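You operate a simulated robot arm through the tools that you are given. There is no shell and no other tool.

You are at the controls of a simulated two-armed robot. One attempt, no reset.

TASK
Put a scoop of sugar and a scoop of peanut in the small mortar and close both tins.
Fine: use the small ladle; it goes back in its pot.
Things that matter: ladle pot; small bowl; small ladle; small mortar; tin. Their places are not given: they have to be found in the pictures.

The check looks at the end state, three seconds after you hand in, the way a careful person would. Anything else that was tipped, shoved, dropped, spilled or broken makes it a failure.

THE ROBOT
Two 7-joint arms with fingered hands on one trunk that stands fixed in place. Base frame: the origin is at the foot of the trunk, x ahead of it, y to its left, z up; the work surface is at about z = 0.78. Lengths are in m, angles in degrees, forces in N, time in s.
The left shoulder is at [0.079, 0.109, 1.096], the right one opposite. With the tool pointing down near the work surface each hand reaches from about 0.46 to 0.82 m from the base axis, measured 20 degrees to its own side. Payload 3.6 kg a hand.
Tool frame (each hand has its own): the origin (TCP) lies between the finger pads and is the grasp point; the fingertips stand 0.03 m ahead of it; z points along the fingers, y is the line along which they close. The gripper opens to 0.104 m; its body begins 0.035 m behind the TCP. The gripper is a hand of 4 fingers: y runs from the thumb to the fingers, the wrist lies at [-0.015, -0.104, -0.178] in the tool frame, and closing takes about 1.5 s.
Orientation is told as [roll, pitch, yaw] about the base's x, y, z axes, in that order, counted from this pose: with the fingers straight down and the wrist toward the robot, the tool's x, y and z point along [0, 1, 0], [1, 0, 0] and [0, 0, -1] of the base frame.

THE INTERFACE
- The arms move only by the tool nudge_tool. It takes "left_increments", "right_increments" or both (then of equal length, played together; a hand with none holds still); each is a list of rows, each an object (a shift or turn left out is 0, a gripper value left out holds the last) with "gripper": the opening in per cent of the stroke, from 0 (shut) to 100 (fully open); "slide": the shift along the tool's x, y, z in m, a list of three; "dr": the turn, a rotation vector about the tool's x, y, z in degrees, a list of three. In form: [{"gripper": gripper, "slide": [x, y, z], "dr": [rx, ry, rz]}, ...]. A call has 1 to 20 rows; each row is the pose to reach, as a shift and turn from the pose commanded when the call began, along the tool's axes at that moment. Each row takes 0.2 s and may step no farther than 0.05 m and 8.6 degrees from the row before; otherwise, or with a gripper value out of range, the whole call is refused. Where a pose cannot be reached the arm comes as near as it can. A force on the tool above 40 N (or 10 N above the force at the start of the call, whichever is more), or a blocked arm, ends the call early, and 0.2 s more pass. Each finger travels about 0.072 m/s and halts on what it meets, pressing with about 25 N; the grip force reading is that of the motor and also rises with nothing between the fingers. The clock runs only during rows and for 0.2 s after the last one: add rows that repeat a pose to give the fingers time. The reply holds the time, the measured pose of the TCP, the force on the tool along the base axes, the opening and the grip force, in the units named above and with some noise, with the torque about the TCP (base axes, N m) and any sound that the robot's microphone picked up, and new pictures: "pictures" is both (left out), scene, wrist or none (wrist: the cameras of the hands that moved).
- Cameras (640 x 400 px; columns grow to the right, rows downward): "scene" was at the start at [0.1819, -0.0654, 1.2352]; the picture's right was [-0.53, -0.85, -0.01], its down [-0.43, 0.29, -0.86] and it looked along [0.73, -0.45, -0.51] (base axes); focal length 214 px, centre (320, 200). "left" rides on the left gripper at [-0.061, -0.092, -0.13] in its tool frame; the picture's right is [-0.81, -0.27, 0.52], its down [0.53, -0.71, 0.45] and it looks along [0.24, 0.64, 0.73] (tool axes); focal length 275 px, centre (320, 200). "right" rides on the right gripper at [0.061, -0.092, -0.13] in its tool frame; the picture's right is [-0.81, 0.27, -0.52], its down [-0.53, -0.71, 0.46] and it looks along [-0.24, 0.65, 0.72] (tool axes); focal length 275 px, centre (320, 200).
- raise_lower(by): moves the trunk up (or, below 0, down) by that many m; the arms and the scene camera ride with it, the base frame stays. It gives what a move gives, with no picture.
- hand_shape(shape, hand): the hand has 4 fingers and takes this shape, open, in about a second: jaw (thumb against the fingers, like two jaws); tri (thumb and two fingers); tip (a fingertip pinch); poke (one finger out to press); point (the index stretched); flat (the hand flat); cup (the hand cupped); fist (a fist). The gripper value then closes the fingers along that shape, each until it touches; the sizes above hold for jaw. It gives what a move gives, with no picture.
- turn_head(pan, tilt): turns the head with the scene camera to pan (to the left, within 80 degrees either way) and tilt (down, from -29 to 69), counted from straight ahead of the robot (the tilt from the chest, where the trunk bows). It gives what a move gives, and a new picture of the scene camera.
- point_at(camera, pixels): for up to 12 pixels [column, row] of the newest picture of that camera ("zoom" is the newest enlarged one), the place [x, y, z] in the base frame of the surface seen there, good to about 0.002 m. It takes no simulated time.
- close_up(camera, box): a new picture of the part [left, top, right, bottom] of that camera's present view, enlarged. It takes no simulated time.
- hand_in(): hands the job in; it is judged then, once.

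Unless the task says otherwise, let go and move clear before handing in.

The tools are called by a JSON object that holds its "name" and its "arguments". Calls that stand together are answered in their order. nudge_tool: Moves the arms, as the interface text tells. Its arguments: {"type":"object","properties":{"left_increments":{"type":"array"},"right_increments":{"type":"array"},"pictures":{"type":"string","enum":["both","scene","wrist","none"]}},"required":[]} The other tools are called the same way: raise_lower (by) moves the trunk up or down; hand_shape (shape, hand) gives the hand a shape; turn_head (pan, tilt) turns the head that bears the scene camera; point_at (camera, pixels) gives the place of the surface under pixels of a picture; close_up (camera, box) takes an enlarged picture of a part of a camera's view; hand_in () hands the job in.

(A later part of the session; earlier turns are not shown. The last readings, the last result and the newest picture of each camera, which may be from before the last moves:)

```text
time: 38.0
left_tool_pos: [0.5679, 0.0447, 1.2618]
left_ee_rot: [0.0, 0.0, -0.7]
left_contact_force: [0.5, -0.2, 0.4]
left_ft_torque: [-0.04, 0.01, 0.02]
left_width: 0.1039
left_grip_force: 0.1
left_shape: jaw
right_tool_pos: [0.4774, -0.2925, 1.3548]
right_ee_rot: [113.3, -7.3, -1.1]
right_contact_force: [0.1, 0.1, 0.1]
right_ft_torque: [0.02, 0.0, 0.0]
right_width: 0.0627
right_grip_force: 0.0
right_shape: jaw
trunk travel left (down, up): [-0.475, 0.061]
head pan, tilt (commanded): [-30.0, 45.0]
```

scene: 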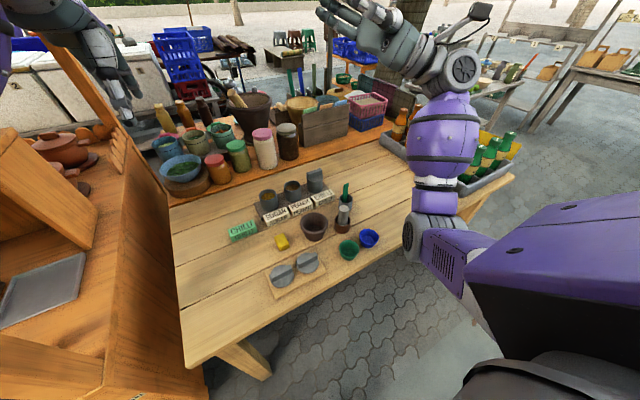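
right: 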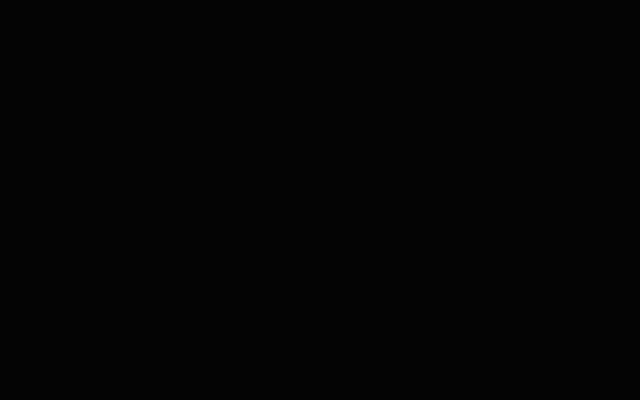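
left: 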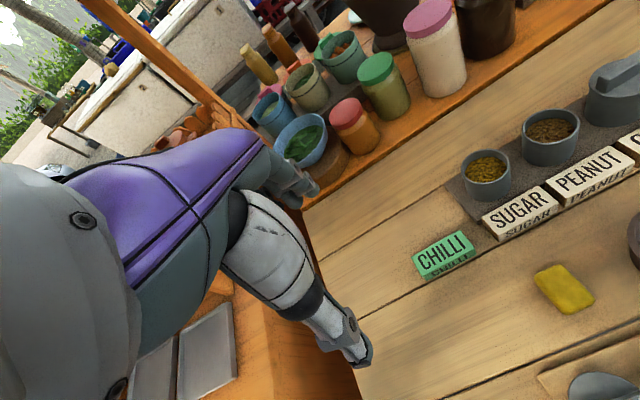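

At this height the pose (113°,-7°,-1°) is reached exactly with the elbow below the hand. I roll back to level here.

{"name": "nudge_tool", "arguments": {"right_increments": [{"dr": [0, -8.1, 0]}, {"dr": [0, -16.2, 0]}, {"dr": [0, -24.3, 0]}, {"dr": [0, -32.4, 0]}, {"dr": [0, -40.5, 0]}, {"dr": [0, -48.6, 0]}, {"dr": [0, -56.7, 0]}, {"dr": [0, -64.8, 0]}, {"dr": [0, -72.9, 0]}, {"dr": [0, -81, 0]}, {"dr": [0, -89.1, 0]}, {"dr": [0, -97.2, 0]}, {"dr": [0, -105.3, 0]}, {"dr": [0, -113.3, 0]}, {"dr": [0, -113.3, 0]}], "pictures": "scene"}}

```text
time: 41.2
left_tool_pos: [0.5675, 0.0425, 1.2623]
left_ee_rot: [0.1, 0.0, -0.7]
left_contact_force: [-0.2, -0.2, 0.2]
left_ft_torque: [-0.04, 0.02, -0.03]
left_width: 0.1037
left_grip_force: 0.1
left_shape: jaw
right_tool_pos: [0.4787, -0.2933, 1.355]
right_ee_rot: [-0.1, -7.4, -1.1]
right_contact_force: [-0.4, -0.2, 0.8]
right_ft_torque: [0.0, -0.01, -0.02]
right_width: 0.0625
right_grip_force: 0.1
right_shape: jaw
trunk travel left (down, up): [-0.475, 0.061]
head pan, tilt (commanded): [-30.0, 45.0]
```

scene: 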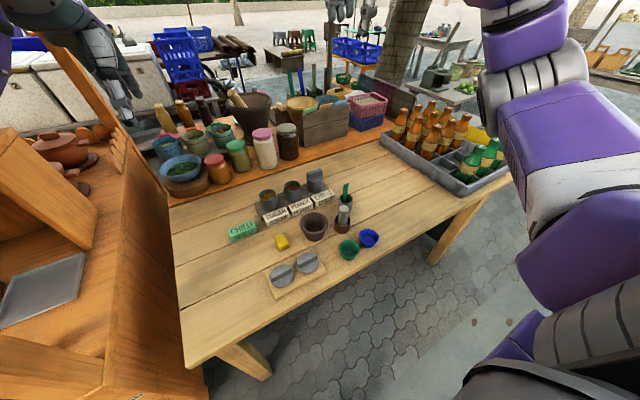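

The arm is back in the normal elbow-out branch. Next I'll test another pour option from this branch: yaw +90° (wrist to the right), then tilting so the fingers point forward. First I level out and move to about (0.42,-0.25,1.15).

{"name": "nudge_tool", "arguments": {"right_increments": [{"slide": [0.007, -0.014, 0.033], "dr": [3, 0, -0.5]}, {"slide": [0.014, -0.028, 0.066], "dr": [6, 0, -1.1]}, {"slide": [0.022, -0.042, 0.099], "dr": [7.4, 0, -1.1]}, {"slide": [0.029, -0.057, 0.131], "dr": [7.4, 0, -1.1]}, {"slide": [0.036, -0.071, 0.163], "dr": [7.4, 0, -1.1]}, {"slide": [0.043, -0.085, 0.1957], "dr": [7.4, 0, -1.1]}, {"slide": [0.043, -0.085, 0.1957], "dr": [7.4, 0, -1.1]}], "pictures": "none"}}

{"name": "nudge_tool", "arguments": {"right_increments": [{"dr": [0, 0, -8]}, {"dr": [0, 0, -16]}, {"dr": [0, 0, -24]}, {"dr": [0, 0, -32]}, {"dr": [0, 0, -40]}, {"dr": [0, 0, -48]}, {"dr": [0, 0, -56]}, {"dr": [0, 0, -64]}, {"dr": [0, 0, -72]}, {"dr": [0, 0, -80]}, {"dr": [0, 0, -80]}], "pictures": "scene"}}

```text
time: 42.8
left_tool_pos: [0.5691, 0.0428, 1.2614]
left_ee_rot: [0.1, 0.1, -0.7]
left_contact_force: [-0.4, 0.0, 0.5]
left_ft_torque: [-0.01, -0.03, 0.0]
left_width: 0.1036
left_grip_force: 0.1
left_shape: jaw
right_tool_pos: [0.4187, -0.245, 1.1518]
right_ee_rot: [-0.1, -0.1, 0.1]
right_contact_force: [-0.4, 0.2, 0.1]
right_ft_torque: [0.0, -0.04, 0.02]
right_width: 0.0627
right_grip_force: 0.0
right_shape: jaw
trunk travel left (down, up): [-0.475, 0.061]
head pan, tilt (commanded): [-30.0, 45.0]
```

```text
time: 45.2
left_tool_pos: [0.5685, 0.0421, 1.2623]
left_ee_rot: [0.0, 0.0, -0.7]
left_contact_force: [-0.6, -0.1, 0.5]
left_ft_torque: [0.02, 0.02, 0.01]
left_width: 0.1039
left_grip_force: 0.1
left_shape: jaw
right_tool_pos: [0.4193, -0.2473, 1.1499]
right_ee_rot: [-0.1, 0.1, 80.0]
right_contact_force: [0.3, -0.9, -0.5]
right_ft_torque: [0.0, 0.03, -0.01]
right_width: 0.0622
right_grip_force: 0.1
right_shape: jaw
trunk travel left (down, up): [-0.475, 0.061]
head pan, tilt (commanded): [-30.0, 45.0]
```

scene: 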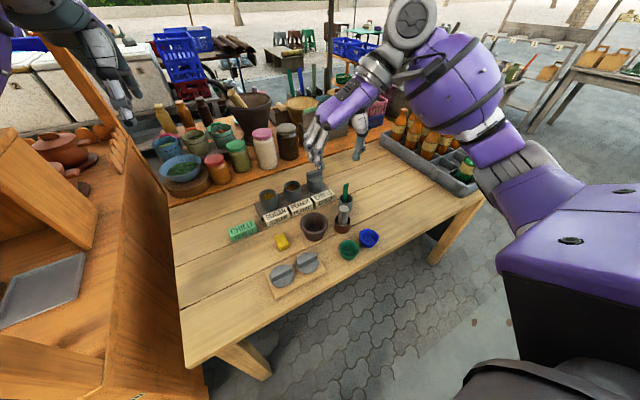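

Yaw +80° level is fine with the elbow to the right. Now tilt about tool y by -112° (fingers swinging forward).

{"name": "nudge_tool", "arguments": {"right_increments": [{"dr": [0, -8, 0]}, {"dr": [0, -16, 0]}, {"dr": [0, -24, 0]}, {"dr": [0, -32, 0]}, {"dr": [0, -40, 0]}, {"dr": [0, -48, 0]}, {"dr": [0, -56, 0]}, {"dr": [0, -64, 0]}, {"dr": [0, -72, 0]}, {"dr": [0, -80, 0]}, {"dr": [0, -88, 0]}, {"dr": [0, -96, 0]}, {"dr": [0, -104, 0]}, {"dr": [0, -112, 0]}, {"dr": [0, -112, 0]}], "pictures": "scene"}}

```text
time: 48.4
left_tool_pos: [0.5696, 0.0427, 1.2621]
left_ee_rot: [0.1, 0.0, -0.8]
left_contact_force: [0.2, 0.2, -0.8]
left_ft_torque: [-0.03, -0.01, 0.01]
left_width: 0.104
left_grip_force: 0.0
left_shape: jaw
right_tool_pos: [0.419, -0.2489, 1.1504]
right_ee_rot: [-112.1, 0.1, 80.0]
right_contact_force: [-0.3, 0.1, 0.6]
right_ft_torque: [0.03, 0.02, -0.01]
right_width: 0.0625
right_grip_force: 0.0
right_shape: jaw
right hand out of reach, approached as far as the arm can: row 9, 10, 11
trunk travel left (down, up): [-0.475, 0.061]
head pan, tilt (commanded): [-30.0, 45.0]
```

scene: 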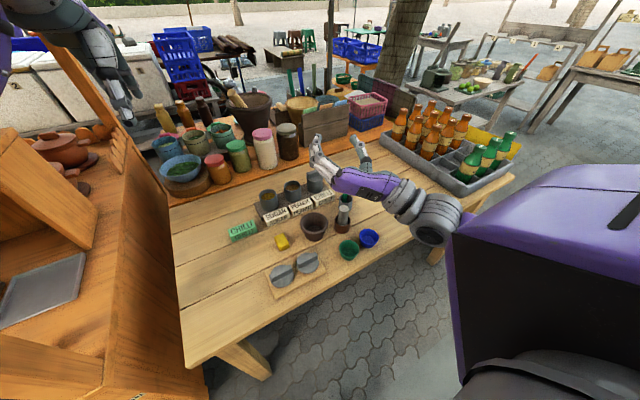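

It reaches the full tilt at the exact position, with rows 9–11 marked as out of reach in passing. I go back partway to see how large the deviation is around 72–88°.

{"name": "nudge_tool", "arguments": {"right_increments": [{"dr": [0, 8, 0]}, {"dr": [0, 16, 0]}, {"dr": [0, 24, 0]}, {"dr": [0, 32, 0]}], "pictures": "none"}}

{"name": "nudge_tool", "arguments": {"right_increments": [{"dr": [0, 8, 0]}, {"dr": [0, 16, 0]}, {"dr": [0, 24, 0]}, {"dr": [0, 24, 0]}], "pictures": "scene"}}

```text
time: 49.4
left_tool_pos: [0.5696, 0.0426, 1.2639]
left_ee_rot: [0.0, 0.1, -0.7]
left_contact_force: [0.5, -0.5, 0.2]
left_ft_torque: [-0.01, 0.01, 0.02]
left_width: 0.1038
left_grip_force: 0.1
left_shape: jaw
right_tool_pos: [0.4277, -0.2563, 1.1478]
right_ee_rot: [-79.9, 0.0, 79.9]
right_contact_force: [-0.6, -0.5, -0.4]
right_ft_torque: [0.0, 0.01, 0.02]
right_width: 0.0626
right_grip_force: 0.0
right_shape: jaw
right hand out of reach, approached as far as the arm can: row 3, 4
trunk travel left (down, up): [-0.475, 0.061]
head pan, tilt (commanded): [-30.0, 45.0]
```

```text
time: 50.4
left_tool_pos: [0.5684, 0.0432, 1.2624]
left_ee_rot: [0.0, -0.1, -0.7]
left_contact_force: [-1.0, -0.1, 0.1]
left_ft_torque: [-0.04, -0.02, -0.05]
left_width: 0.1037
left_grip_force: 0.1
left_shape: jaw
right_tool_pos: [0.4273, -0.2557, 1.1474]
right_ee_rot: [-55.9, 0.0, 80.0]
right_contact_force: [0.7, 0.2, 0.1]
right_ft_torque: [0.02, 0.02, 0.0]
right_width: 0.0625
right_grip_force: 0.1
right_shape: jaw
trunk travel left (down, up): [-0.475, 0.061]
head pan, tilt (commanded): [-30.0, 45.0]
```

scene: 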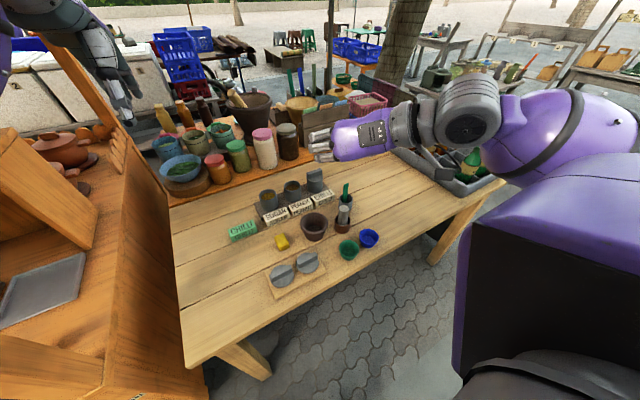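

The deviation is only about 9 mm and the posture stays continuous, so this is a workable pour attitude. I lower to z≈0.96 and repeat the tilt to check it's clean at the working height.

{"name": "nudge_tool", "arguments": {"right_increments": [{"slide": [0.0315, 0, 0.0212]}, {"slide": [0.063, 0, 0.0425]}, {"slide": [0.0945, 0, 0.0637]}, {"slide": [0.126, 0, 0.085]}, {"slide": [0.1575, 0, 0.1062]}, {"slide": [0.1575, 0, 0.1062], "dr": [0, -8, 0]}, {"slide": [0.1575, 0, 0.1062], "dr": [0, -16, 0]}, {"slide": [0.1575, 0, 0.1062], "dr": [0, -24, 0]}, {"slide": [0.1575, 0, 0.1062], "dr": [0, -32, 0]}, {"slide": [0.1575, 0, 0.1062], "dr": [0, -40, 0]}, {"slide": [0.1575, 0, 0.1062], "dr": [0, -48, 0]}, {"slide": [0.1575, 0, 0.1062], "dr": [0, -56, 0]}, {"slide": [0.1575, 0, 0.1062], "dr": [0, -64, 0]}, {"slide": [0.1575, 0, 0.1062], "dr": [0, -64, 0]}], "pictures": "both"}}

```text
time: 53.4
left_tool_pos: [0.5693, 0.0421, 1.2631]
left_ee_rot: [-0.1, 0.1, -0.7]
left_contact_force: [-0.1, 0.5, -0.2]
left_ft_torque: [-0.02, -0.02, -0.03]
left_width: 0.1039
left_grip_force: 0.1
left_shape: jaw
right_tool_pos: [0.429, -0.2569, 0.9571]
right_ee_rot: [-120.2, 0.1, 80.0]
right_contact_force: [-0.9, 0.8, 0.7]
right_ft_torque: [-0.03, 0.02, -0.04]
right_width: 0.0625
right_grip_force: 0.0
right_shape: jaw
trunk travel left (down, up): [-0.475, 0.061]
head pan, tilt (commanded): [-30.0, 45.0]
```

scene: 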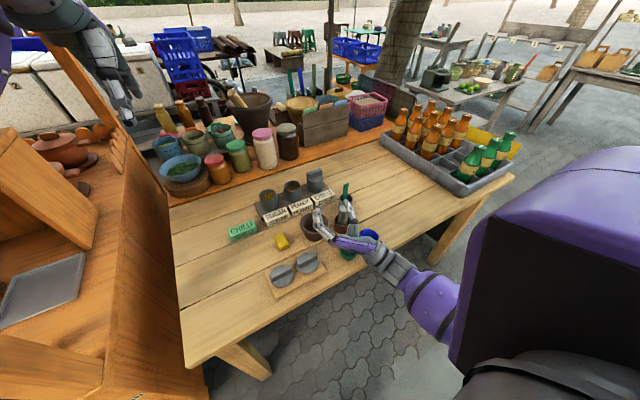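
right: 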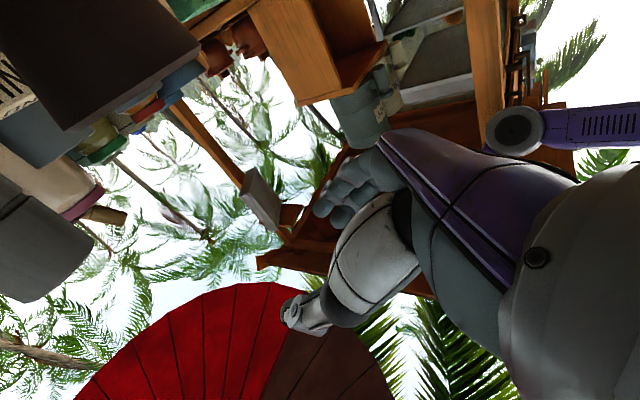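

At z 0.957 the full -120° tilt is clean with no reach warnings. That's my pour attitude (yaw +80°, tilt about tool y). I tilt back to level while rising, then yaw to 0 for the ladle.

{"name": "nudge_tool", "arguments": {"right_increments": [{"slide": [-0.026, 0, 0.015], "dr": [0, 8, 0]}, {"slide": [-0.052, 0, 0.03], "dr": [0, 16, 0]}, {"slide": [-0.078, 0, 0.045], "dr": [0, 24, 0]}, {"slide": [-0.078, 0, 0.045], "dr": [0, 32, 0]}, {"slide": [-0.078, 0, 0.045], "dr": [0, 40, 0]}, {"slide": [-0.078, 0, 0.045], "dr": [0, 48, 0]}, {"slide": [-0.078, 0, 0.045], "dr": [0, 56, 0]}, {"slide": [-0.078, 0, 0.045], "dr": [0, 64, 0]}, {"slide": [-0.078, 0, 0.045], "dr": [0, 72, 0]}, {"slide": [-0.078, 0, 0.045], "dr": [0, 80, 0]}, {"slide": [-0.078, 0, 0.045], "dr": [0, 88, 0]}, {"slide": [-0.078, 0, 0.045], "dr": [0, 96, 0]}, {"slide": [-0.078, 0, 0.045], "dr": [0, 104, 0]}, {"slide": [-0.078, 0, 0.045], "dr": [0, 112, 0]}, {"slide": [-0.078, 0, 0.045], "dr": [0, 120, 0]}, {"slide": [-0.078, 0, 0.045], "dr": [0, 120.1, 0]}], "pictures": "none"}}

{"name": "nudge_tool", "arguments": {"right_increments": [{"dr": [0, 0, 8]}, {"dr": [0, 0, 16]}, {"dr": [0, 0, 24]}, {"dr": [0, 0, 32]}, {"dr": [0, 0, 40]}, {"dr": [0, 0, 48]}, {"dr": [0, 0, 56]}, {"dr": [0, 0, 64]}, {"dr": [0, 0, 72]}, {"dr": [0, 0, 80]}, {"dr": [0, 0, 80]}], "pictures": "both"}}

```text
time: 56.8
left_tool_pos: [0.5697, 0.0424, 1.2619]
left_ee_rot: [0.0, -0.1, -0.7]
left_contact_force: [-0.3, -0.5, -1.0]
left_ft_torque: [0.0, 0.03, 0.04]
left_width: 0.1039
left_grip_force: 0.3
left_shape: jaw
right_tool_pos: [0.4294, -0.2551, 1.049]
right_ee_rot: [0.1, 0.0, 80.0]
right_contact_force: [1.5, -0.5, -0.6]
right_ft_torque: [0.01, 0.01, -0.01]
right_width: 0.0625
right_grip_force: 0.0
right_shape: jaw
trunk travel left (down, up): [-0.475, 0.061]
head pan, tilt (commanded): [-30.0, 45.0]
```

```text
time: 59.2
left_tool_pos: [0.5689, 0.0434, 1.2616]
left_ee_rot: [0.0, 0.0, -0.7]
left_contact_force: [0.1, -0.4, 0.2]
left_ft_torque: [0.0, 0.0, 0.0]
left_width: 0.1038
left_grip_force: 0.0
left_shape: jaw
right_tool_pos: [0.4286, -0.2543, 1.0487]
right_ee_rot: [-0.1, 0.0, -0.1]
right_contact_force: [0.5, 0.0, 0.0]
right_ft_torque: [0.01, -0.01, 0.02]
right_width: 0.0623
right_grip_force: 0.0
right_shape: jaw
trunk travel left (down, up): [-0.475, 0.061]
head pan, tilt (commanded): [-30.0, 45.0]
```

scene: 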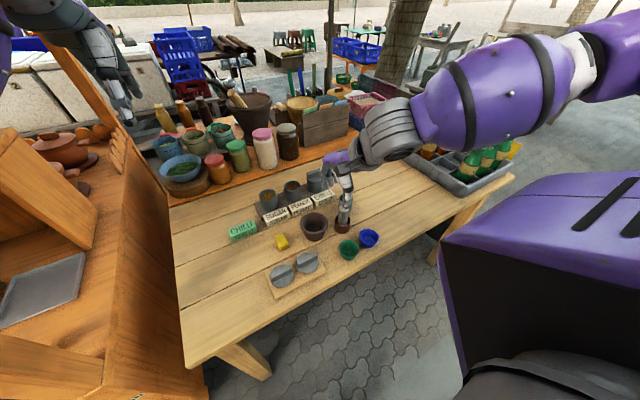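
right: 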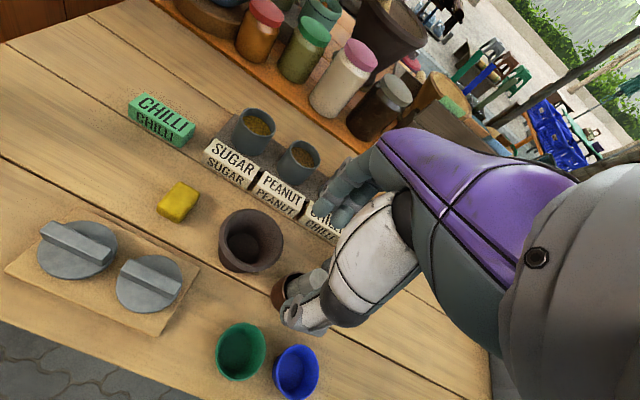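

Level in the normal branch. Now over to the ladle pot: target (0.5695,-0.399,1.0).

{"name": "nudge_tool", "arguments": {"right_increments": [{"slide": [-0.029, 0.028, 0.0]}, {"slide": [-0.058, 0.056, 0.0]}, {"slide": [-0.087, 0.085, 0.01]}, {"slide": [-0.116, 0.113, 0.025]}, {"slide": [-0.145, 0.141, 0.045]}, {"slide": [-0.145, 0.141, 0.045]}], "pictures": "both"}}

```text
time: 60.6
left_tool_pos: [0.5687, 0.044, 1.2617]
left_ee_rot: [-0.1, 0.1, -0.6]
left_contact_force: [-0.4, -0.4, 0.4]
left_ft_torque: [0.02, 0.01, -0.01]
left_width: 0.1038
left_grip_force: 0.1
left_shape: jaw
right_tool_pos: [0.5688, -0.3987, 1.005]
right_ee_rot: [-0.1, 0.0, 0.1]
right_contact_force: [0.5, -0.4, 0.1]
right_ft_torque: [0.01, 0.01, -0.05]
right_width: 0.0626
right_grip_force: 0.0
right_shape: jaw
trunk travel left (down, up): [-0.475, 0.061]
head pan, tilt (commanded): [-30.0, 45.0]
```

scene: 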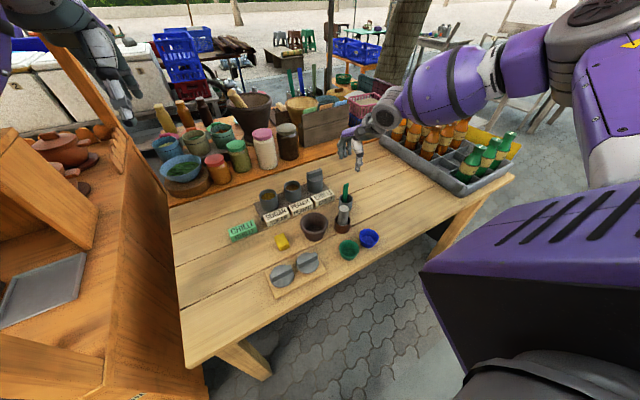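
right: 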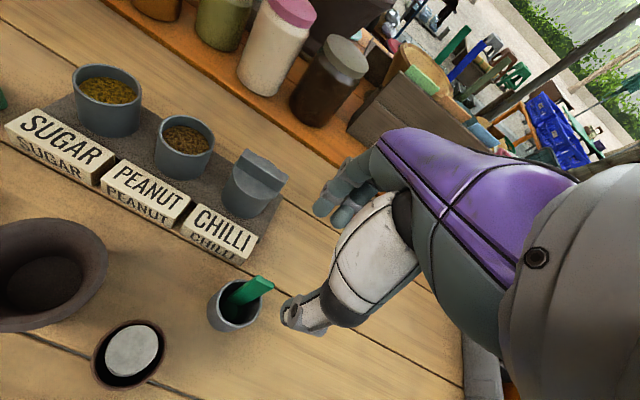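

The ladle is now clearly visible in the wrist view at [240,300]; I take close-ups and point measurements of the handle.

{"name": "close_up", "arguments": {"camera": "right", "box": [190, 250, 350, 350]}}

{"name": "point_at", "arguments": {"camera": "zoom", "pixels": [[318, 125], [300, 118], [335, 142], [250, 150], [230, 185], [175, 210], [85, 170], [235, 145], [330, 112], [130, 225], [160, 270], [270, 170]]}}

{"name": "close_up", "arguments": {"camera": "scene", "box": [300, 110, 400, 260]}}

```text
4.00 times, centred on (270, 300) of right
```

zoom: 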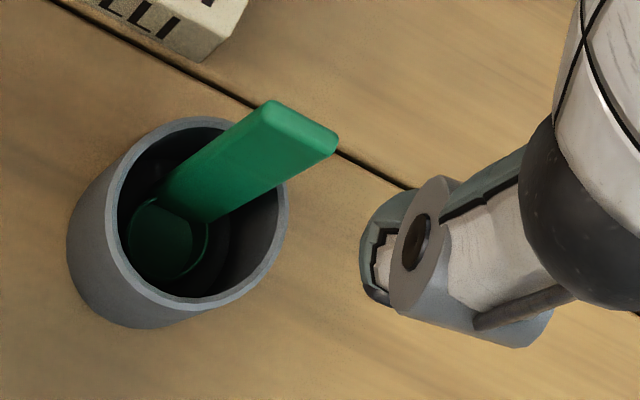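

```text
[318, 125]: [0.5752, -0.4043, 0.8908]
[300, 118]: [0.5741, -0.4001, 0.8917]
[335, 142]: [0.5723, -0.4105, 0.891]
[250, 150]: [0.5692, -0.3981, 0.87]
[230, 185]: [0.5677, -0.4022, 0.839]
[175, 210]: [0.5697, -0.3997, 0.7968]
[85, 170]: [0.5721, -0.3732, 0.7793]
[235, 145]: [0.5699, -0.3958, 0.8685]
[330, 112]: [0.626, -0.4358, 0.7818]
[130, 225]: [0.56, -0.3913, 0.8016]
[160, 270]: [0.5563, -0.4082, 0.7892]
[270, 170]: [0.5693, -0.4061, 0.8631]
```

```text
2.67 times, centred on (350, 185) of scene
```

zoom: 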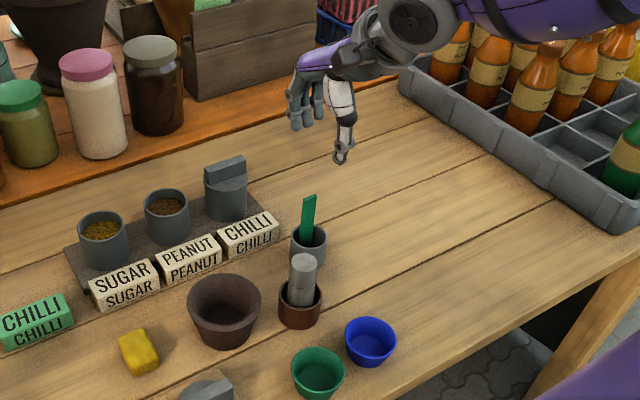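

The ladle has a flat strip handle (about 18 mm wide along y, 6 mm thick in x at x≈0.572, y≈-0.4015, top z 0.892) and a small cup at its foot toward the robot. I descend to z≈0.876 with fingers half open.

{"name": "nudge_tool", "arguments": {"right_increments": [{"slide": [-0.0028, 0.0032, 0.03]}, {"slide": [-0.0028, 0.0032, 0.06]}, {"slide": [-0.0028, 0.0032, 0.09]}, {"slide": [-0.0028, 0.0032, 0.115]}, {"slide": [-0.0028, 0.0032, 0.129]}, {"slide": [-0.0028, 0.0032, 0.129]}], "pictures": "both"}}

```text
time: 62.0
left_tool_pos: [0.5689, 0.0428, 1.2616]
left_ee_rot: [0.0, -0.1, -0.8]
left_contact_force: [0.6, 0.6, 1.0]
left_ft_torque: [-0.01, 0.0, 0.05]
left_width: 0.1036
left_grip_force: 0.1
left_shape: jaw
right_tool_pos: [0.5698, -0.4042, 0.8738]
right_ee_rot: [-0.1, 0.1, 0.0]
right_contact_force: [0.3, 0.0, 1.0]
right_ft_torque: [0.0, -0.01, 0.01]
right_width: 0.0625
right_grip_force: 0.0
right_shape: jaw
trunk travel left (down, up): [-0.475, 0.061]
head pan, tilt (commanded): [-30.0, 45.0]
```

scene: 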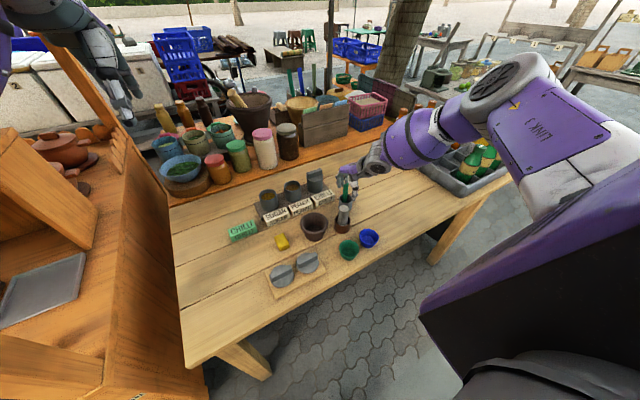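
right: 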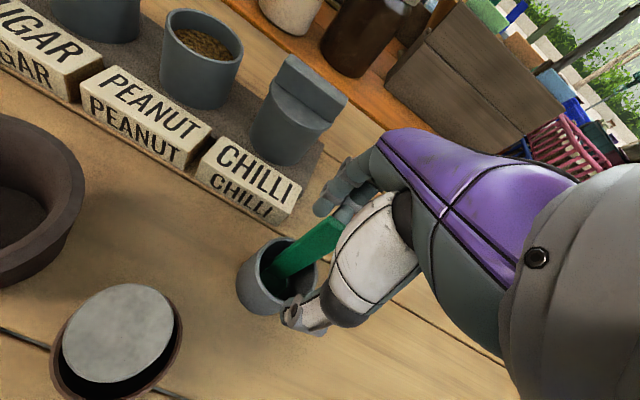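

The handle is between thumb and fingers at [315,245]. A close look before closing.

{"name": "close_up", "arguments": {"camera": "right", "box": [220, 150, 420, 340]}}

{"name": "close_up", "arguments": {"camera": "scene", "box": [310, 150, 390, 250]}}

```text
2.11 times, centred on (320, 245) of right
```

zoom: 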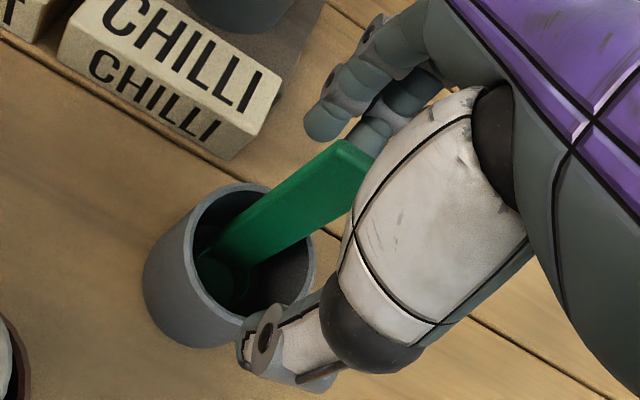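

```text
4.00 times, centred on (350, 200) of scene
```

zoom: 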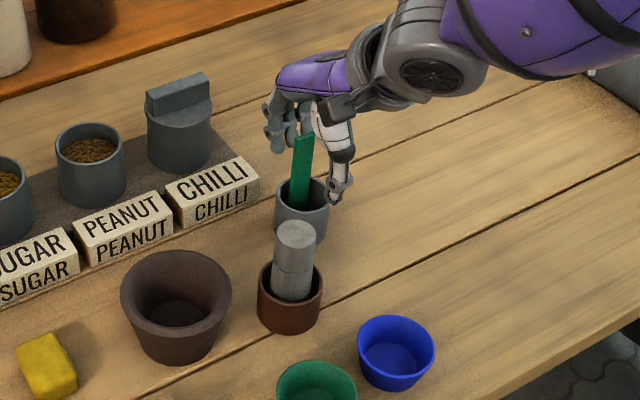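

Alignment looks good; I close the hand on the handle.

{"name": "nudge_tool", "arguments": {"right_increments": [{"gripper": 40}, {"gripper": 20}, {"gripper": 0}, {"gripper": 0}, {"gripper": 0}, {"gripper": 0}, {"gripper": 0}], "pictures": "both"}}

{"name": "close_up", "arguments": {"camera": "right", "box": [220, 150, 420, 340]}}

{"name": "close_up", "arguments": {"camera": "scene", "box": [310, 150, 390, 250]}}

```text
time: 63.6
left_tool_pos: [0.5685, 0.0431, 1.2629]
left_ee_rot: [0.0, 0.2, -0.7]
left_contact_force: [0.3, -0.1, 1.2]
left_ft_torque: [0.02, 0.0, 0.02]
left_width: 0.104
left_grip_force: 0.1
left_shape: jaw
right_tool_pos: [0.5712, -0.4053, 0.8741]
right_ee_rot: [-0.1, 0.1, 0.0]
right_contact_force: [0.5, 0.6, 0.5]
right_ft_torque: [0.03, -0.03, -0.05]
right_width: 0.0
right_grip_force: 25.4
right_shape: jaw
trunk travel left (down, up): [-0.475, 0.061]
head pan, tilt (commanded): [-30.0, 45.0]
```

scene: 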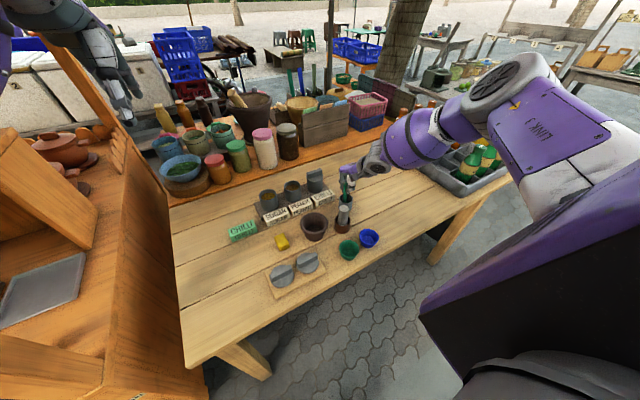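
right: 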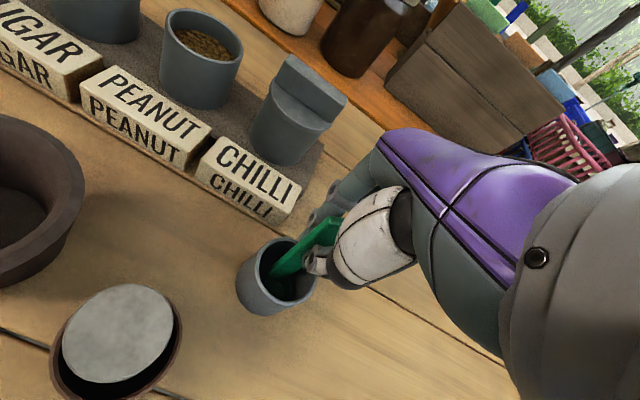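

```text
2.11 times, centred on (320, 245) of right
```

zoom: 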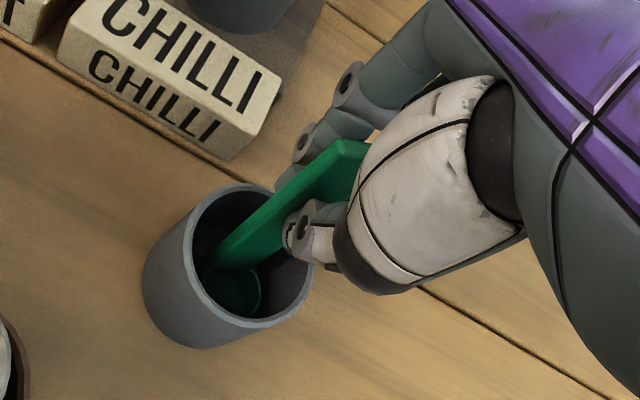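

```text
4.00 times, centred on (350, 200) of scene
```

zoom: 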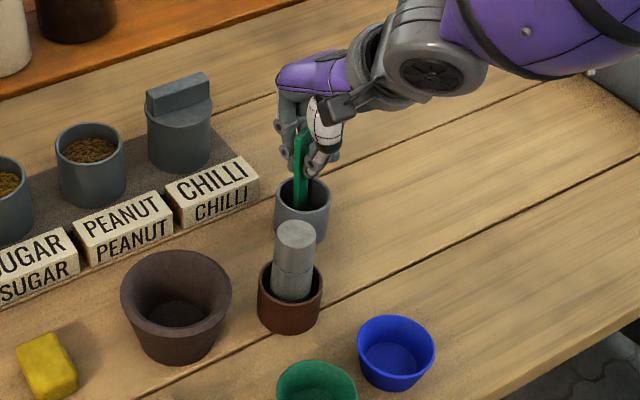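

The strip is held between thumb and fingers (grip 25 N). I lift straight up slowly by 0.03 m and check that the ladle comes along.

{"name": "nudge_tool", "arguments": {"right_increments": [{"slide": [0, 0, -0.01], "gripper": 0}, {"slide": [0, 0, -0.02]}, {"slide": [0, 0, -0.03]}, {"slide": [0, 0, -0.03]}], "pictures": "wrist"}}

{"name": "close_up", "arguments": {"camera": "right", "box": [220, 150, 420, 340]}}

{"name": "close_up", "arguments": {"camera": "scene", "box": [310, 150, 390, 250]}}

```text
time: 64.6
left_tool_pos: [0.57, 0.0431, 1.2617]
left_ee_rot: [0.0, 0.1, -0.7]
left_contact_force: [0.2, 0.0, 0.8]
left_ft_torque: [0.02, -0.01, 0.01]
left_width: 0.1038
left_grip_force: 0.2
left_shape: jaw
right_tool_pos: [0.5717, -0.4041, 0.9038]
right_ee_rot: [-0.1, 0.1, 0.0]
right_contact_force: [1.0, 0.2, 0.1]
right_ft_torque: [0.04, -0.06, 0.0]
right_width: 0.0001
right_grip_force: 25.1
right_shape: jaw
trunk travel left (down, up): [-0.475, 0.061]
head pan, tilt (commanded): [-30.0, 45.0]
```

right: 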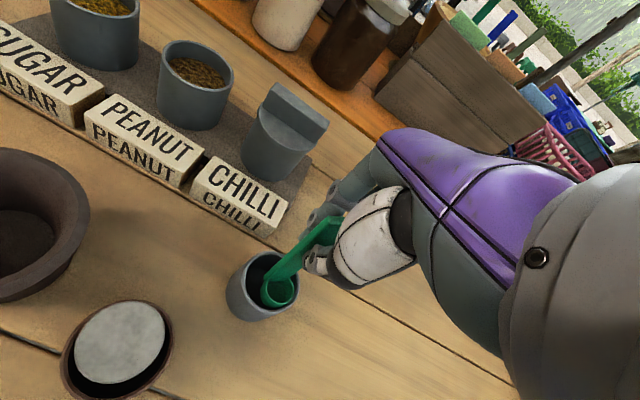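

```text
2.11 times, centred on (320, 245) of right
```

zoom: 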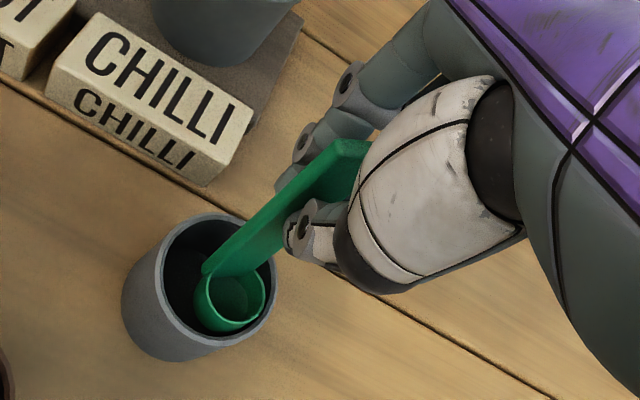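

```text
4.00 times, centred on (350, 200) of scene
```

zoom: 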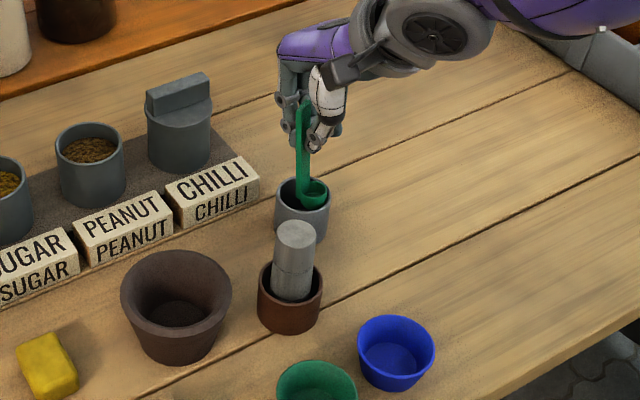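

The ladle rises with the hand. I lift it clear, another 0.1 m straight up.

{"name": "nudge_tool", "arguments": {"right_increments": [{"slide": [0, 0, -0.02]}, {"slide": [0, 0, -0.04]}, {"slide": [0, 0, -0.06]}, {"slide": [0, 0, -0.08]}, {"slide": [0, 0, -0.1]}, {"slide": [0, 0, -0.1]}], "pictures": "both"}}

{"name": "close_up", "arguments": {"camera": "right", "box": [200, 150, 400, 310]}}

{"name": "point_at", "arguments": {"camera": "zoom", "pixels": [[320, 200], [300, 215], [280, 240], [260, 265], [270, 290], [300, 300], [280, 320], [330, 170]]}}

{"name": "close_up", "arguments": {"camera": "scene", "box": [310, 120, 390, 220]}}

```text
time: 66.0
left_tool_pos: [0.569, 0.0433, 1.2611]
left_ee_rot: [0.0, 0.1, -0.7]
left_contact_force: [-0.4, 0.3, 0.6]
left_ft_torque: [0.01, -0.05, -0.01]
left_width: 0.1037
left_grip_force: 0.1
left_shape: jaw
right_tool_pos: [0.5741, -0.4033, 1.0038]
right_ee_rot: [-0.2, 0.1, 0.0]
right_contact_force: [0.3, 1.1, -0.4]
right_ft_torque: [0.02, 0.0, 0.03]
right_width: 0.0
right_grip_force: 24.8
right_shape: jaw
trunk travel left (down, up): [-0.475, 0.061]
head pan, tilt (commanded): [-30.0, 45.0]
```

scene: 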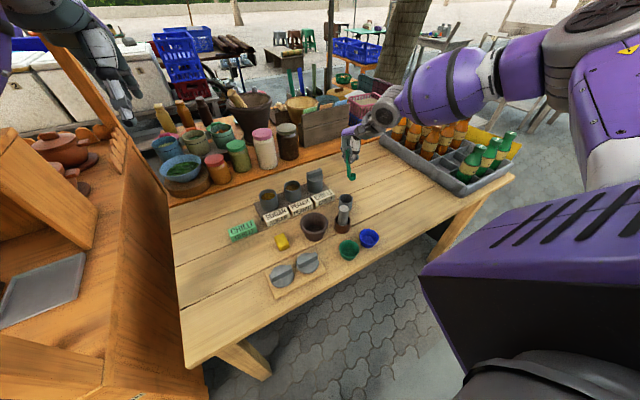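
right: 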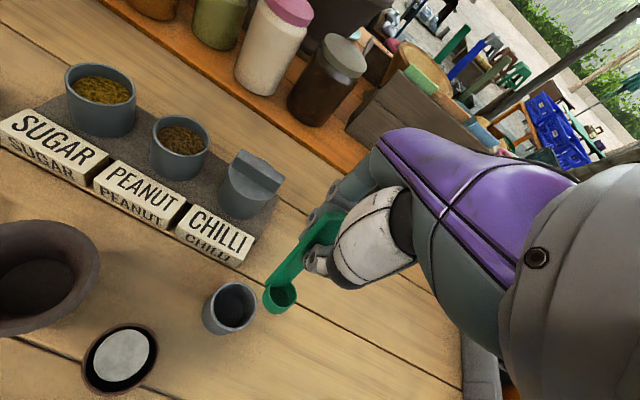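

```text
2.50 times, centred on (300, 230) of right
```

zoom: 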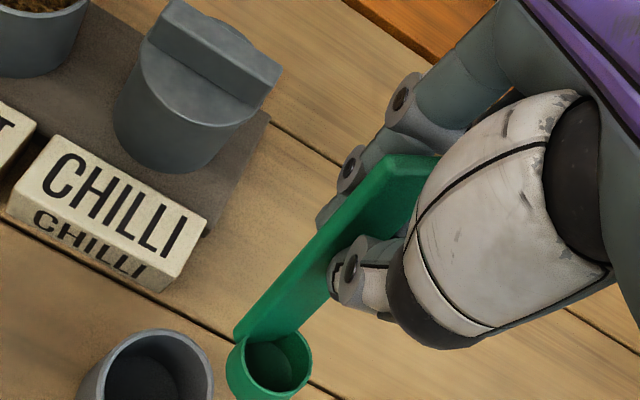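

```text
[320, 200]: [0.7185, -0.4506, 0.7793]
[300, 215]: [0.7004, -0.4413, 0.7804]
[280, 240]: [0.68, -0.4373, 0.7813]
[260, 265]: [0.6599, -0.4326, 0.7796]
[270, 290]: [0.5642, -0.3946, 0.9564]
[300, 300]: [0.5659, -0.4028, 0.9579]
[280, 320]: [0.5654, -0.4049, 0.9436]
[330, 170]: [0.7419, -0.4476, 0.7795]
```

```text
4.00 times, centred on (350, 170) of scene
```

zoom: 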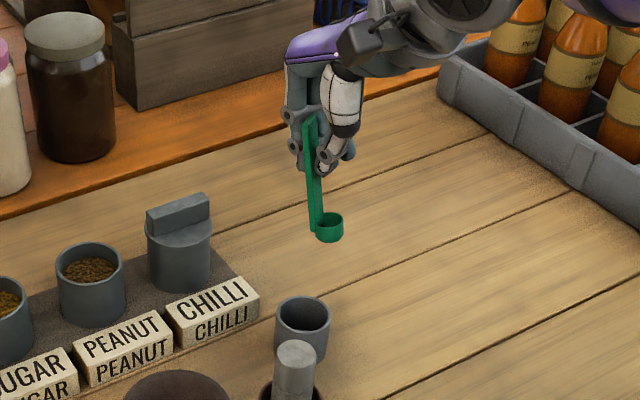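

The ladle is held but the strip seems rotated in the grip. I measure points on the strip and cup to get its orientation.

{"name": "close_up", "arguments": {"camera": "right", "box": [250, 190, 350, 320]}}

{"name": "close_up", "arguments": {"camera": "right", "box": [200, 150, 400, 310]}}

{"name": "point_at", "arguments": {"camera": "zoom", "pixels": [[400, 170], [425, 170], [375, 190], [400, 205], [330, 245], [318, 235], [335, 260], [285, 290], [260, 310], [300, 320], [232, 365], [310, 350]]}}

```text
3.08 times, centred on (300, 255) of right
```

zoom: 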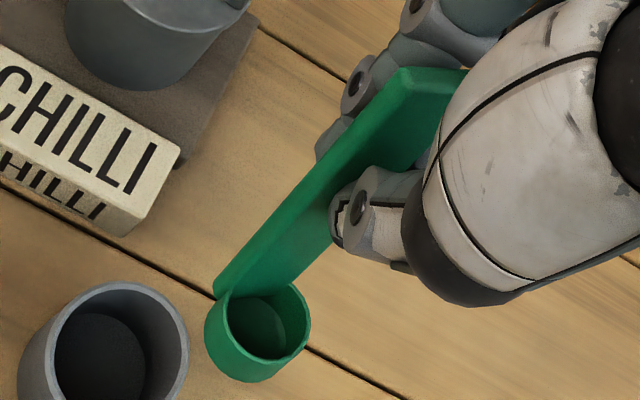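

```text
2.50 times, centred on (300, 230) of right
```

zoom: 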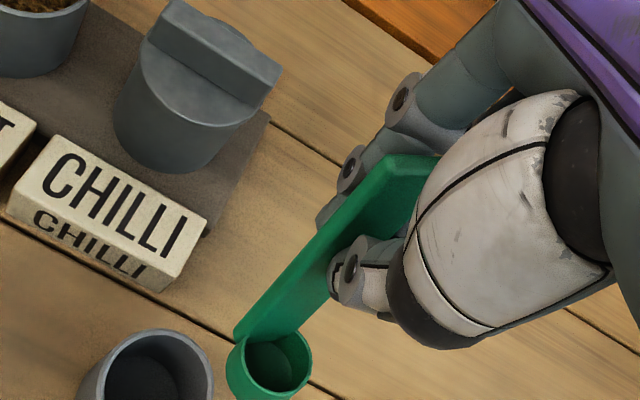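

```text
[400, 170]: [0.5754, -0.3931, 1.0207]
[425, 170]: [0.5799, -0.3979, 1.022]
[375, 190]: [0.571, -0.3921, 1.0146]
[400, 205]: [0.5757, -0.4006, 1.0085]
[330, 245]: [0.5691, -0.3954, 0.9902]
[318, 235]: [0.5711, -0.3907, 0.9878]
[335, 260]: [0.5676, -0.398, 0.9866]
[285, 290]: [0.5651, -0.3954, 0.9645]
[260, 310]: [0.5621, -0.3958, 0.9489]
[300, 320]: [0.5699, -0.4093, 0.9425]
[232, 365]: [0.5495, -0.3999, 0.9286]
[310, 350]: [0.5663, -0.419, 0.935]
```

I query the cup rim and handle more precisely with a tighter zoom.

{"name": "close_up", "arguments": {"camera": "right", "box": [250, 240, 330, 320]}}

{"name": "point_at", "arguments": {"camera": "zoom", "pixels": [[320, 200], [200, 260], [160, 330]]}}

{"name": "close_up", "arguments": {"camera": "scene", "box": [335, 140, 367, 185]}}

```text
5.00 times, centred on (290, 280) of right
```

zoom: 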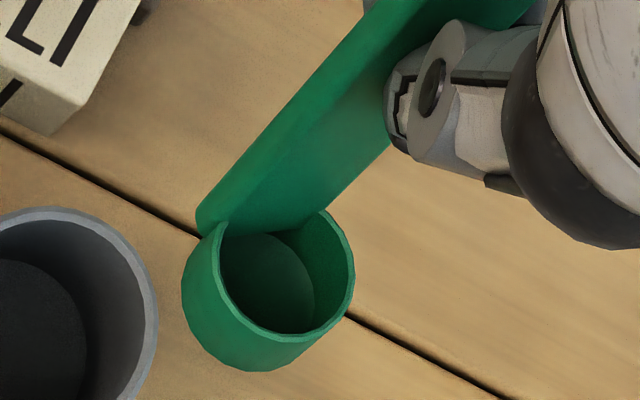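

```text
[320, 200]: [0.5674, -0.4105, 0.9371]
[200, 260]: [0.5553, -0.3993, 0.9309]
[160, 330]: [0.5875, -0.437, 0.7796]
```

```text
8.89 times, centred on (351, 162) of scene
```

zoom: 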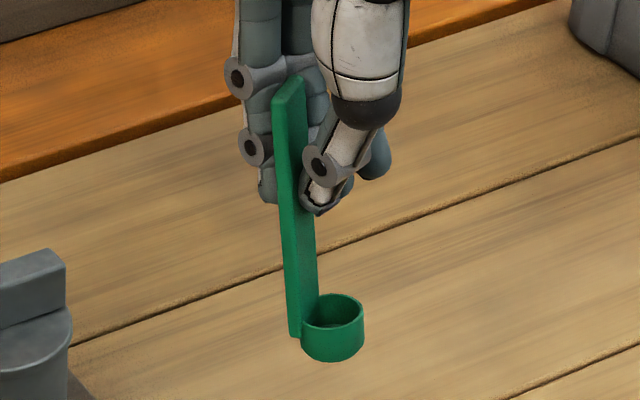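

The ladle is rotated about +26° and leaning about 10°, but held firmly. I measure the cup position from this zoom.

{"name": "point_at", "arguments": {"camera": "zoom", "pixels": [[333, 297], [333, 312], [333, 326], [307, 322], [361, 312], [333, 345], [320, 355], [345, 352], [290, 90], [300, 200], [284, 200], [310, 260]]}}

```text
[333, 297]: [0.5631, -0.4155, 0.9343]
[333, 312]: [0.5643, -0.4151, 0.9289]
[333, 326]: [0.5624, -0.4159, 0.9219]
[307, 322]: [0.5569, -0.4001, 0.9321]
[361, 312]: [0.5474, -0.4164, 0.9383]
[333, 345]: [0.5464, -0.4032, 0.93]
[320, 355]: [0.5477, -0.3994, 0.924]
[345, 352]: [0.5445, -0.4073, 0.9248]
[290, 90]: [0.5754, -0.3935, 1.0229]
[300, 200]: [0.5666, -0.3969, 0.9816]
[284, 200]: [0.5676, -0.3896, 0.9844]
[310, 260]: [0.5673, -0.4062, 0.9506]
```

Cup mouth centre is about (-0.019,-0.006,-0.068) from the TCP, cup about 22 mm across and 15 mm deep. I carry the empty ladle over to the sugar tin, a little higher to clear the chilli lid.

{"name": "nudge_tool", "arguments": {"right_increments": [{"slide": [0, 0, -0.03]}, {"slide": [0.03, 0.017, -0.03]}, {"slide": [0.06, 0.034, -0.03]}, {"slide": [0.095, 0.052, -0.03]}, {"slide": [0.13, 0.07, -0.03]}, {"slide": [0.165, 0.09, -0.03]}, {"slide": [0.2, 0.11, -0.03]}, {"slide": [0.23, 0.126, -0.03]}, {"slide": [0.254, 0.14, -0.03]}, {"slide": [0.254, 0.14, -0.03]}, {"slide": [0.254, 0.14, -0.03]}], "pictures": "both"}}

```text
time: 68.4
left_tool_pos: [0.5692, 0.0432, 1.2616]
left_ee_rot: [0.0, 0.1, -0.7]
left_contact_force: [0.6, 0.1, 0.6]
left_ft_torque: [0.04, -0.01, -0.02]
left_width: 0.1035
left_grip_force: 0.0
left_shape: jaw
right_tool_pos: [0.6708, -0.1754, 1.0406]
right_ee_rot: [-0.1, 0.1, 0.0]
right_contact_force: [0.0, 0.1, -1.1]
right_ft_torque: [0.01, 0.03, 0.01]
right_width: 0.0001
right_grip_force: 25.6
right_shape: jaw
right hand out of reach, approached as far as the arm can: row 8, 9, 10, 11
trunk travel left (down, up): [-0.475, 0.061]
head pan, tilt (commanded): [-30.0, 45.0]
```

scene: 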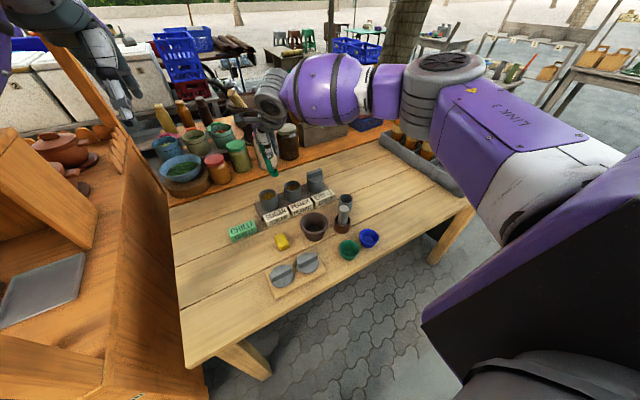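
right: 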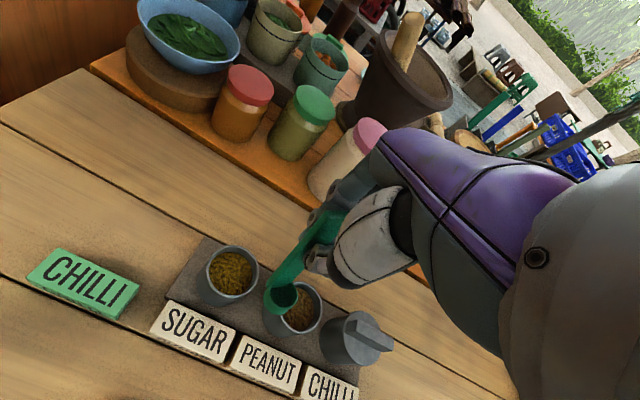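

The tin is out of reach at this trunk height (arm stopped at x 0.67), so I need the trunk back at its original height for scooping. I retreat and raise the hand first, since it rides down with the trunk.

{"name": "nudge_tool", "arguments": {"right_increments": [{"slide": [-0.02, -0.025, -0.01]}, {"slide": [-0.04, -0.05, -0.03]}, {"slide": [-0.06, -0.07, -0.06]}, {"slide": [-0.08, -0.09, -0.09]}, {"slide": [-0.08, -0.09, -0.12]}, {"slide": [-0.08, -0.09, -0.15]}, {"slide": [-0.08, -0.09, -0.15]}], "pictures": "none"}}

{"name": "raise_lower", "arguments": {"by": -0.15}}

```text
time: 70.0
left_tool_pos: [0.5691, 0.0422, 1.2614]
left_ee_rot: [0.0, 0.1, -0.7]
left_contact_force: [1.2, 0.2, -0.5]
left_ft_torque: [-0.01, -0.02, 0.02]
left_width: 0.1039
left_grip_force: 0.1
left_shape: jaw
right_tool_pos: [0.5802, -0.2545, 1.1906]
right_ee_rot: [-0.2, 0.2, 0.0]
right_contact_force: [-0.7, -0.1, -0.2]
right_ft_torque: [-0.01, 0.0, 0.01]
right_width: 0.0002
right_grip_force: 25.3
right_shape: jaw
trunk travel left (down, up): [-0.475, 0.061]
head pan, tilt (commanded): [-30.0, 45.0]
```

```text
time: 71.8
left_tool_pos: [0.5631, 0.025, 1.1139]
left_ee_rot: [0.7, -0.1, -1.2]
left_contact_force: [0.5, 0.4, 0.4]
left_ft_torque: [0.0, 0.0, 0.03]
left_width: 0.1041
left_grip_force: 0.1
left_shape: jaw
right_tool_pos: [0.5764, -0.2655, 1.0412]
right_ee_rot: [0.6, -0.3, -0.1]
right_contact_force: [-0.7, -0.3, -0.6]
right_ft_torque: [-0.03, 0.0, 0.0]
right_width: 0.0004
right_grip_force: 25.1
right_shape: jaw
trunk travel left (down, up): [-0.325, 0.211]
head pan, tilt (commanded): [-30.0, 45.0]
```

Trunk is back at its original height with the ladle still held. While the ladle is empty I rehearse the pour here: yaw to +80° over the mortar.

{"name": "nudge_tool", "arguments": {"right_increments": [{"slide": [0.0045, -0.0068, -0.002], "dr": [0, 0, -8]}, {"slide": [0.009, -0.0136, -0.004], "dr": [0, 0, -16]}, {"slide": [0.0135, -0.0204, -0.006], "dr": [0, 0, -24]}, {"slide": [0.018, -0.0272, -0.008], "dr": [0, 0, -32]}, {"slide": [0.0225, -0.034, -0.01], "dr": [0, 0, -40]}, {"slide": [0.027, -0.0408, -0.012], "dr": [0, 0, -48]}, {"slide": [0.0315, -0.0476, -0.014], "dr": [0, 0, -56]}, {"slide": [0.036, -0.0544, -0.016], "dr": [0, 0, -64]}, {"slide": [0.0405, -0.0612, -0.018], "dr": [0, 0, -72]}, {"slide": [0.045, -0.068, -0.02], "dr": [0, 0, -80]}, {"slide": [0.045, -0.068, -0.02], "dr": [0, 0, -80]}], "pictures": "both"}}

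```text
time: 74.2
left_tool_pos: [0.5641, 0.0248, 1.114]
left_ee_rot: [0.7, -0.1, -1.3]
left_contact_force: [0.1, 0.2, -0.9]
left_ft_torque: [0.0, -0.03, -0.01]
left_width: 0.1039
left_grip_force: 0.0
left_shape: jaw
right_tool_pos: [0.5065, -0.222, 1.0613]
right_ee_rot: [0.0, -0.7, 80.1]
right_contact_force: [-0.4, 1.2, 0.3]
right_ft_torque: [-0.01, 0.0, -0.03]
right_width: 0.0001
right_grip_force: 25.6
right_shape: jaw
trunk travel left (down, up): [-0.325, 0.211]
head pan, tilt (commanded): [-30.0, 45.0]
```

scene: 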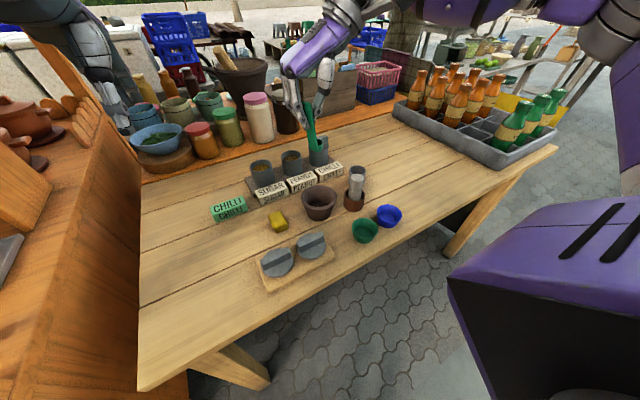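
right: 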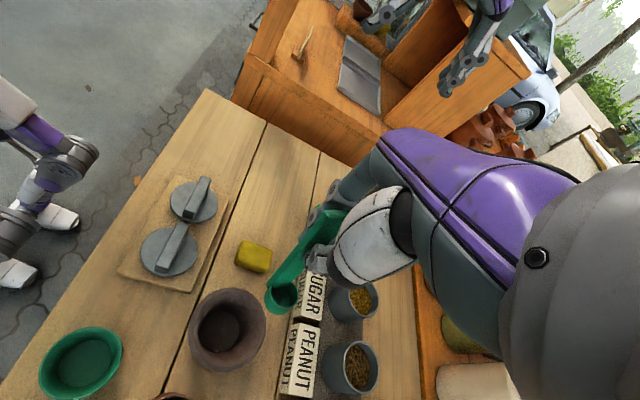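

Yaw 80° reached at (0.507,-0.222,1.061). I check where the cup is relative to the mortar.

{"name": "close_up", "arguments": {"camera": "scene", "box": [280, 90, 360, 160]}}

{"name": "close_up", "arguments": {"camera": "right", "box": [230, 180, 390, 330]}}

{"name": "point_at", "arguments": {"camera": "zoom", "pixels": [[220, 280], [250, 290], [200, 300], [205, 250], [270, 200], [290, 130]]}}

```text
5.71 times, centred on (320, 125) of scene
```

zoom: 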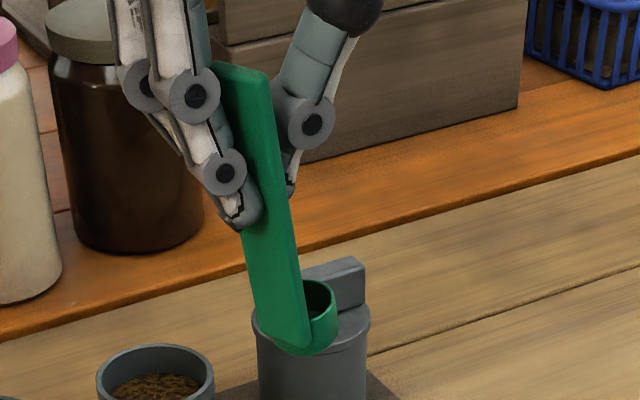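

```text
2.67 times, centred on (310, 255) of right
```

zoom: 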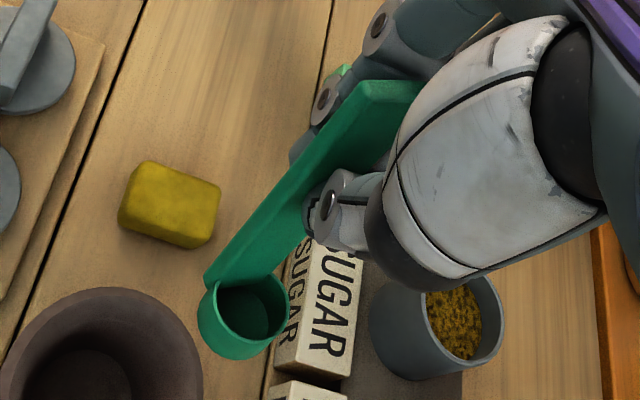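

```text
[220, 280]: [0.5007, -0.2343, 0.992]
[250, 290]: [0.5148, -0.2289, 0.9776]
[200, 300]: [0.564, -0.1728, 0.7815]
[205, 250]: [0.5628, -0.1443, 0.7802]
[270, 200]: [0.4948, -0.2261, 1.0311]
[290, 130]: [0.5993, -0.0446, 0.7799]
```

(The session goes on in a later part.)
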